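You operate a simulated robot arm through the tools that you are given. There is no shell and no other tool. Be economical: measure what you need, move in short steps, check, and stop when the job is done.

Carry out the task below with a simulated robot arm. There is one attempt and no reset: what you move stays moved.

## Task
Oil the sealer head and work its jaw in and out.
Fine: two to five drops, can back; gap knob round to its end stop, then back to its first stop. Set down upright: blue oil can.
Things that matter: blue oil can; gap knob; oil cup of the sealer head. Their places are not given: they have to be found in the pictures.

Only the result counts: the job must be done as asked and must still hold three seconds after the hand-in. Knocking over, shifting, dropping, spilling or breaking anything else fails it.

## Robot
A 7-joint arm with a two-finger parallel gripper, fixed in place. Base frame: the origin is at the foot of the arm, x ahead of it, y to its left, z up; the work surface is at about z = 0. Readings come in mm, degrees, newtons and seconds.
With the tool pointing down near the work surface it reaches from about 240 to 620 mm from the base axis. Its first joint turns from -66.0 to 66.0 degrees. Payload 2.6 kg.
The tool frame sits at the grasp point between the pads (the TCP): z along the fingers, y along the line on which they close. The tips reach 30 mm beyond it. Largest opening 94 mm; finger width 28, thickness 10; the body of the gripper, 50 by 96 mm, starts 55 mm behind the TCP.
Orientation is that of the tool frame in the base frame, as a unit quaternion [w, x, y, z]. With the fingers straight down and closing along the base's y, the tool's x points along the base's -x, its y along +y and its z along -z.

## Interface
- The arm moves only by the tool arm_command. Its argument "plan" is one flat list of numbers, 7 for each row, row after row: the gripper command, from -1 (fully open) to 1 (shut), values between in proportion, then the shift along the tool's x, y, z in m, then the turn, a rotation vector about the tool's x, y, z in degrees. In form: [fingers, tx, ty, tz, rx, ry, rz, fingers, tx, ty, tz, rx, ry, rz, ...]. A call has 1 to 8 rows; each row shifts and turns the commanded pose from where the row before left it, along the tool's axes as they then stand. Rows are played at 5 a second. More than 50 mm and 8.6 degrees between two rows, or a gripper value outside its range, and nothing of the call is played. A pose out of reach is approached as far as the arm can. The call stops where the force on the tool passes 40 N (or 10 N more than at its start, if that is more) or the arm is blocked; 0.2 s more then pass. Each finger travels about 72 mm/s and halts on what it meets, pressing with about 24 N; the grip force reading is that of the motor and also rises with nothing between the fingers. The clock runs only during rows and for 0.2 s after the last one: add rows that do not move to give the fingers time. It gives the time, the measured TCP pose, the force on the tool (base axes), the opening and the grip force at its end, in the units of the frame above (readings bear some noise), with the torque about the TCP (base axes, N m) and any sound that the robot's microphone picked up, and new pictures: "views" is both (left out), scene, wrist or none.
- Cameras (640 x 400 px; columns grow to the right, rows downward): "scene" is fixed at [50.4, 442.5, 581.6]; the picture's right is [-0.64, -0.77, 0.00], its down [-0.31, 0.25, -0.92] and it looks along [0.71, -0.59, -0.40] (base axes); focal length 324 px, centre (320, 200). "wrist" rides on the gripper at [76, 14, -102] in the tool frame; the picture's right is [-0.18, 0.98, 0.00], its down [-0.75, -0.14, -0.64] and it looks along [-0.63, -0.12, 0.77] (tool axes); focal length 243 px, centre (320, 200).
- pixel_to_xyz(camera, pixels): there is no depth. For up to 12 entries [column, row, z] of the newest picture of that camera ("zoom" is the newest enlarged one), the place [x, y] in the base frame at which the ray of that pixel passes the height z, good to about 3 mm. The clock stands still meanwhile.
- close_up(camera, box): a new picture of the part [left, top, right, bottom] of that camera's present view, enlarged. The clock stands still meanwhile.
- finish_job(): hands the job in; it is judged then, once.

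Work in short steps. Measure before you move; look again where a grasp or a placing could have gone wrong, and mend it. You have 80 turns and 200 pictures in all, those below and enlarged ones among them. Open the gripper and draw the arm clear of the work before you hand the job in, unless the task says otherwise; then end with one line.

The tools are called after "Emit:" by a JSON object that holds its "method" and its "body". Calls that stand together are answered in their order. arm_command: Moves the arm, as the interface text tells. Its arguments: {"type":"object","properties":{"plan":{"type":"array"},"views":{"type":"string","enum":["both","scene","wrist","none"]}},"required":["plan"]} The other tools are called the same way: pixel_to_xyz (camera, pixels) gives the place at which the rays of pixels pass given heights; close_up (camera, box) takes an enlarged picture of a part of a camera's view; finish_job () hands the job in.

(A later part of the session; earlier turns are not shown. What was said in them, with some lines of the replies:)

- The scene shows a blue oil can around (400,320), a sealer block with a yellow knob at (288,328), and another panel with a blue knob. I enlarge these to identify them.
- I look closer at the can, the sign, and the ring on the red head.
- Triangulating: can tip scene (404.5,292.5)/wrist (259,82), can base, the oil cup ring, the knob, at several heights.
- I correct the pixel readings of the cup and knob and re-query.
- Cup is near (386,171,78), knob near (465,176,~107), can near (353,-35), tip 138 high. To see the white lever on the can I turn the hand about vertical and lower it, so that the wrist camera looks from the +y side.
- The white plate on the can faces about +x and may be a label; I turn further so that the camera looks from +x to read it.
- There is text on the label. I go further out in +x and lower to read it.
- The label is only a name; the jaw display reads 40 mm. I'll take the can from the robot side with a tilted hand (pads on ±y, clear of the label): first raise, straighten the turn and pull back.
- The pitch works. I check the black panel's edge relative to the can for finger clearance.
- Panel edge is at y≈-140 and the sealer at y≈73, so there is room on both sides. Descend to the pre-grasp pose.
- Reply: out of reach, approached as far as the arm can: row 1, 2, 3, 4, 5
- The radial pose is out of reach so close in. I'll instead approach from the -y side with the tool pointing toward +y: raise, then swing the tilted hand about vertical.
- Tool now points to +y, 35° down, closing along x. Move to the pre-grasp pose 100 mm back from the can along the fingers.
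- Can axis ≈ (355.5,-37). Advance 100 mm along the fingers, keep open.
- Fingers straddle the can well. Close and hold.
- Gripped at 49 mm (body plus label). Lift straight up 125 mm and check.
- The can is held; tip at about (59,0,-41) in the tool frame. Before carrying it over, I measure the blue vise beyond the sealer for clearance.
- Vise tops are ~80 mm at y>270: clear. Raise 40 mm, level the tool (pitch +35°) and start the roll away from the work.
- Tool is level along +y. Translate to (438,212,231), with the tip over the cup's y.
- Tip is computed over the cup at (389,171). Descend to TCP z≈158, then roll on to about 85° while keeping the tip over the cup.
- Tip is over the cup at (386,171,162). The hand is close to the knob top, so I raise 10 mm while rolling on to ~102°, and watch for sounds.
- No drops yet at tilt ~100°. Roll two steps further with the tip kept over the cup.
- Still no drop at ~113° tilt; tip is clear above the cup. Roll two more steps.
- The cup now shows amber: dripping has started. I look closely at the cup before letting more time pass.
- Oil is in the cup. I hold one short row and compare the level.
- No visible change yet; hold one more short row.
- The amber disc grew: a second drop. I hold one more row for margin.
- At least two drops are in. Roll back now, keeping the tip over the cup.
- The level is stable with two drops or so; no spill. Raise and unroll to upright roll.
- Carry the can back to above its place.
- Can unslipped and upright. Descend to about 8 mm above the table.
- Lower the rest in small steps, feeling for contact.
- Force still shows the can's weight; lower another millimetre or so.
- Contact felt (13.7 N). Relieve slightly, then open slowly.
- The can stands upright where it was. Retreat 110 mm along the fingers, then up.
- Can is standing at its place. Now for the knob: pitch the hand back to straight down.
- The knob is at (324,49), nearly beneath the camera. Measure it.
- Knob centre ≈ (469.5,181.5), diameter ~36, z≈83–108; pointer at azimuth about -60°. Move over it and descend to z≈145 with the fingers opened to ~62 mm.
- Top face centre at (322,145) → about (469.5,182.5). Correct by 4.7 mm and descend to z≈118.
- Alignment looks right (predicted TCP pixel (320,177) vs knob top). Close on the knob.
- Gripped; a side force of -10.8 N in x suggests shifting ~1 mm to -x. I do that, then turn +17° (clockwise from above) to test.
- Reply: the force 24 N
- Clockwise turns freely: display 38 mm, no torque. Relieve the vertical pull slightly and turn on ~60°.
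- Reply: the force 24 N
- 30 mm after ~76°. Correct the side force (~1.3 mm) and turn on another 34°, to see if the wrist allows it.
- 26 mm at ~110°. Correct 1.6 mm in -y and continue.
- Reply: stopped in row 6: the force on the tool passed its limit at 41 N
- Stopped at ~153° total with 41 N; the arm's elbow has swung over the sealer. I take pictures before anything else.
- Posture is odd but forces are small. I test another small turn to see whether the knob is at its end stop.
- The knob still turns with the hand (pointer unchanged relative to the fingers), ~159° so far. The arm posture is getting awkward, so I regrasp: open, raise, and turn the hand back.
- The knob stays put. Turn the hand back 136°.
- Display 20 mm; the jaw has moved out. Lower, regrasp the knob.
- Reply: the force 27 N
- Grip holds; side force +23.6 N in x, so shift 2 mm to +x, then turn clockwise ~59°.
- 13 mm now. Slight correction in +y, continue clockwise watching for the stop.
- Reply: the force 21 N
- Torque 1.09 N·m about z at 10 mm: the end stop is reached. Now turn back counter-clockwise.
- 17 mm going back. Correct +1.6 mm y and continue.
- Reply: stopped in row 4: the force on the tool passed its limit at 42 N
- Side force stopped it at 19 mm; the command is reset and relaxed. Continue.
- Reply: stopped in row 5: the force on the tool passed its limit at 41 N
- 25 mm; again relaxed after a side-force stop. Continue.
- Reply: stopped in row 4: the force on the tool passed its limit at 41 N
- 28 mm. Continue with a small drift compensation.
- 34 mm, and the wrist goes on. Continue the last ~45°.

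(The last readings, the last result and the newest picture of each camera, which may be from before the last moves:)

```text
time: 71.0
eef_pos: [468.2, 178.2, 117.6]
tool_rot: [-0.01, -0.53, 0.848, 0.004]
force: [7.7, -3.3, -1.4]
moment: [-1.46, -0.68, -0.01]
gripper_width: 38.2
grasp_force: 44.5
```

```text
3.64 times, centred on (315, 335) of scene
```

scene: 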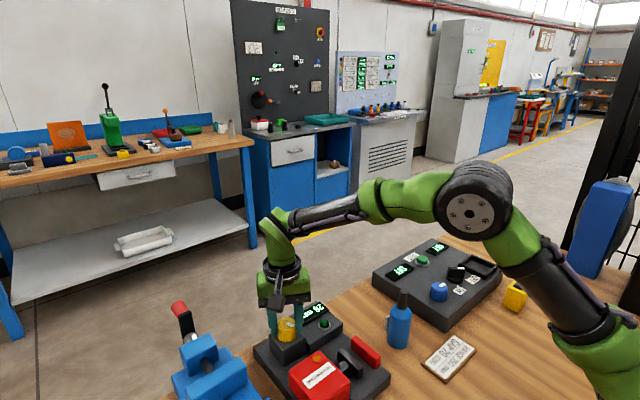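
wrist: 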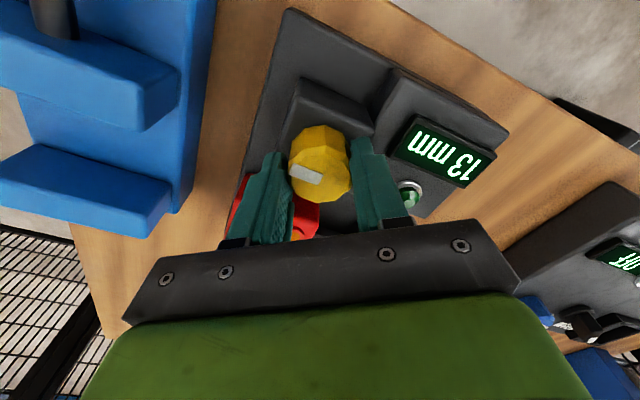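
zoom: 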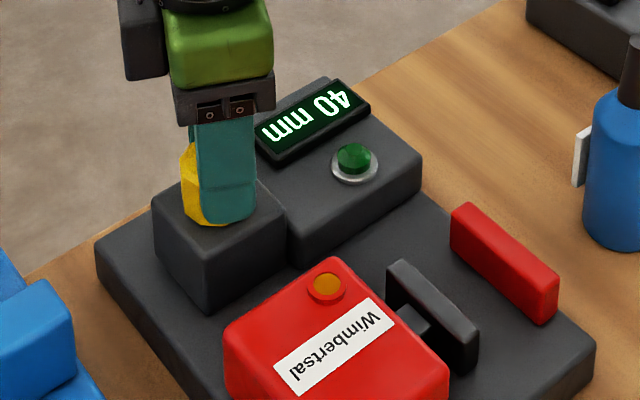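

Display 40 mm but no stop torque yet. Turn gently further to feel the first stop.

Emit:
{"method": "arm_command", "body": {"plan": [1, 0, -0.0002, 0, 0, 0, -4, 1, 0, -0.0002, 0, 0, 0, -4], "views": "none"}}

Emit:
{"method": "close_up", "body": {"camera": "scene", "box": [260, 280, 370, 390]}}

```text
time: 71.6
eef_pos: [468.4, 176.5, 116.9]
tool_rot: [-0.01, -0.587, 0.81, 0.005]
force: [5.5, -6.5, -1.2]
moment: [-1.06, -0.66, -1.21]
gripper_width: 38.8
grasp_force: 44.9
```

```text
3.64 times, centred on (315, 335) of scene
```

zoom: 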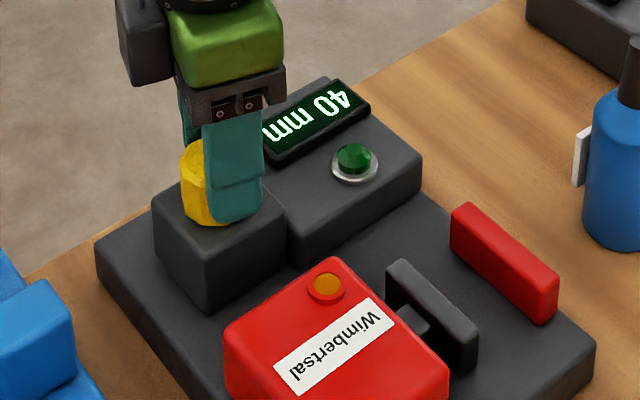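

Torque -1.21 N·m: the first stop is reached at 40 mm. Open and rise straight up.

Emit:
{"method": "arm_command", "body": {"plan": [0, 0, 0, 0, 0, 0, 0, -0.32, 0, 0, 0, 0, 0, 0, -0.32, 0, 0, 0, 0, 0, 0, -0.32, 0, 0, -0.02, 0, 0, 0, -0.32, 0, 0, -0.03, 0, 0, 0, -0.32, 0, 0, -0.04, 0, 0, 0, -0.32, 0, 0, -0.04, 0, 0, 0, -0.32, 0, 0, -0.04, 0, 0, 0], "views": "both"}}

Emit:
{"method": "close_up", "body": {"camera": "scene", "box": [250, 280, 430, 395]}}

```text
time: 73.4
eef_pos: [473.1, 177.1, 287.5]
tool_rot: [-0.009, -0.589, 0.808, 0.005]
force: [-0.9, 0.3, 0.5]
moment: [-0.01, -0.01, 0.03]
gripper_width: 61.9
grasp_force: 0.2
```

scene: 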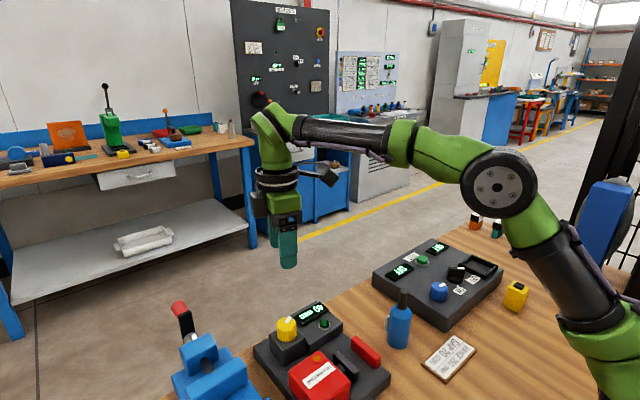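
wrist: 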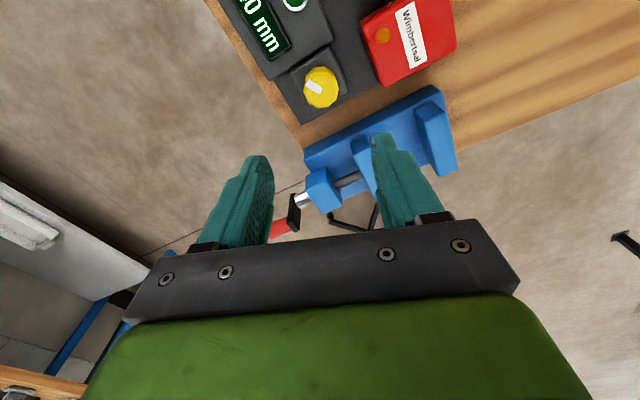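

```text
3.48 times, centred on (340, 338) of scene
```

zoom: 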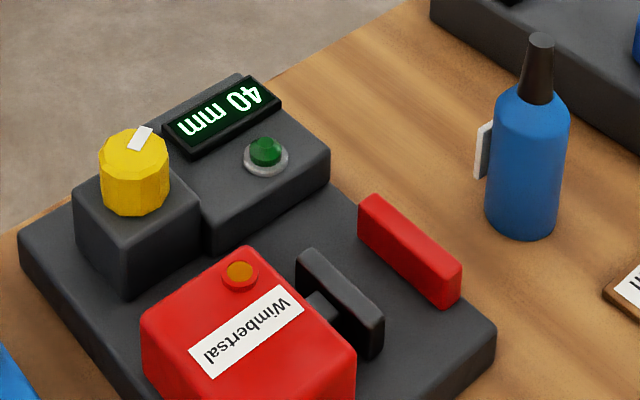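

Knob at its first stop (40 mm), oil in the cup, can upright in its place, and the hand is open and clear at z≈287. I hand in.

Emit:
{"method": "finish_job", "body": {}}

```text
The job is handed in.
```

The sealer head is oiled and its jaw has been worked in and out. I saw two drops land in the cup by its level, there was no drip sound to count, and I saw no spill. The gap knob went to its end stop at 10 mm and back to its first stop at 40 mm. The blue can stands upright in its place, and the hand is open and clear.
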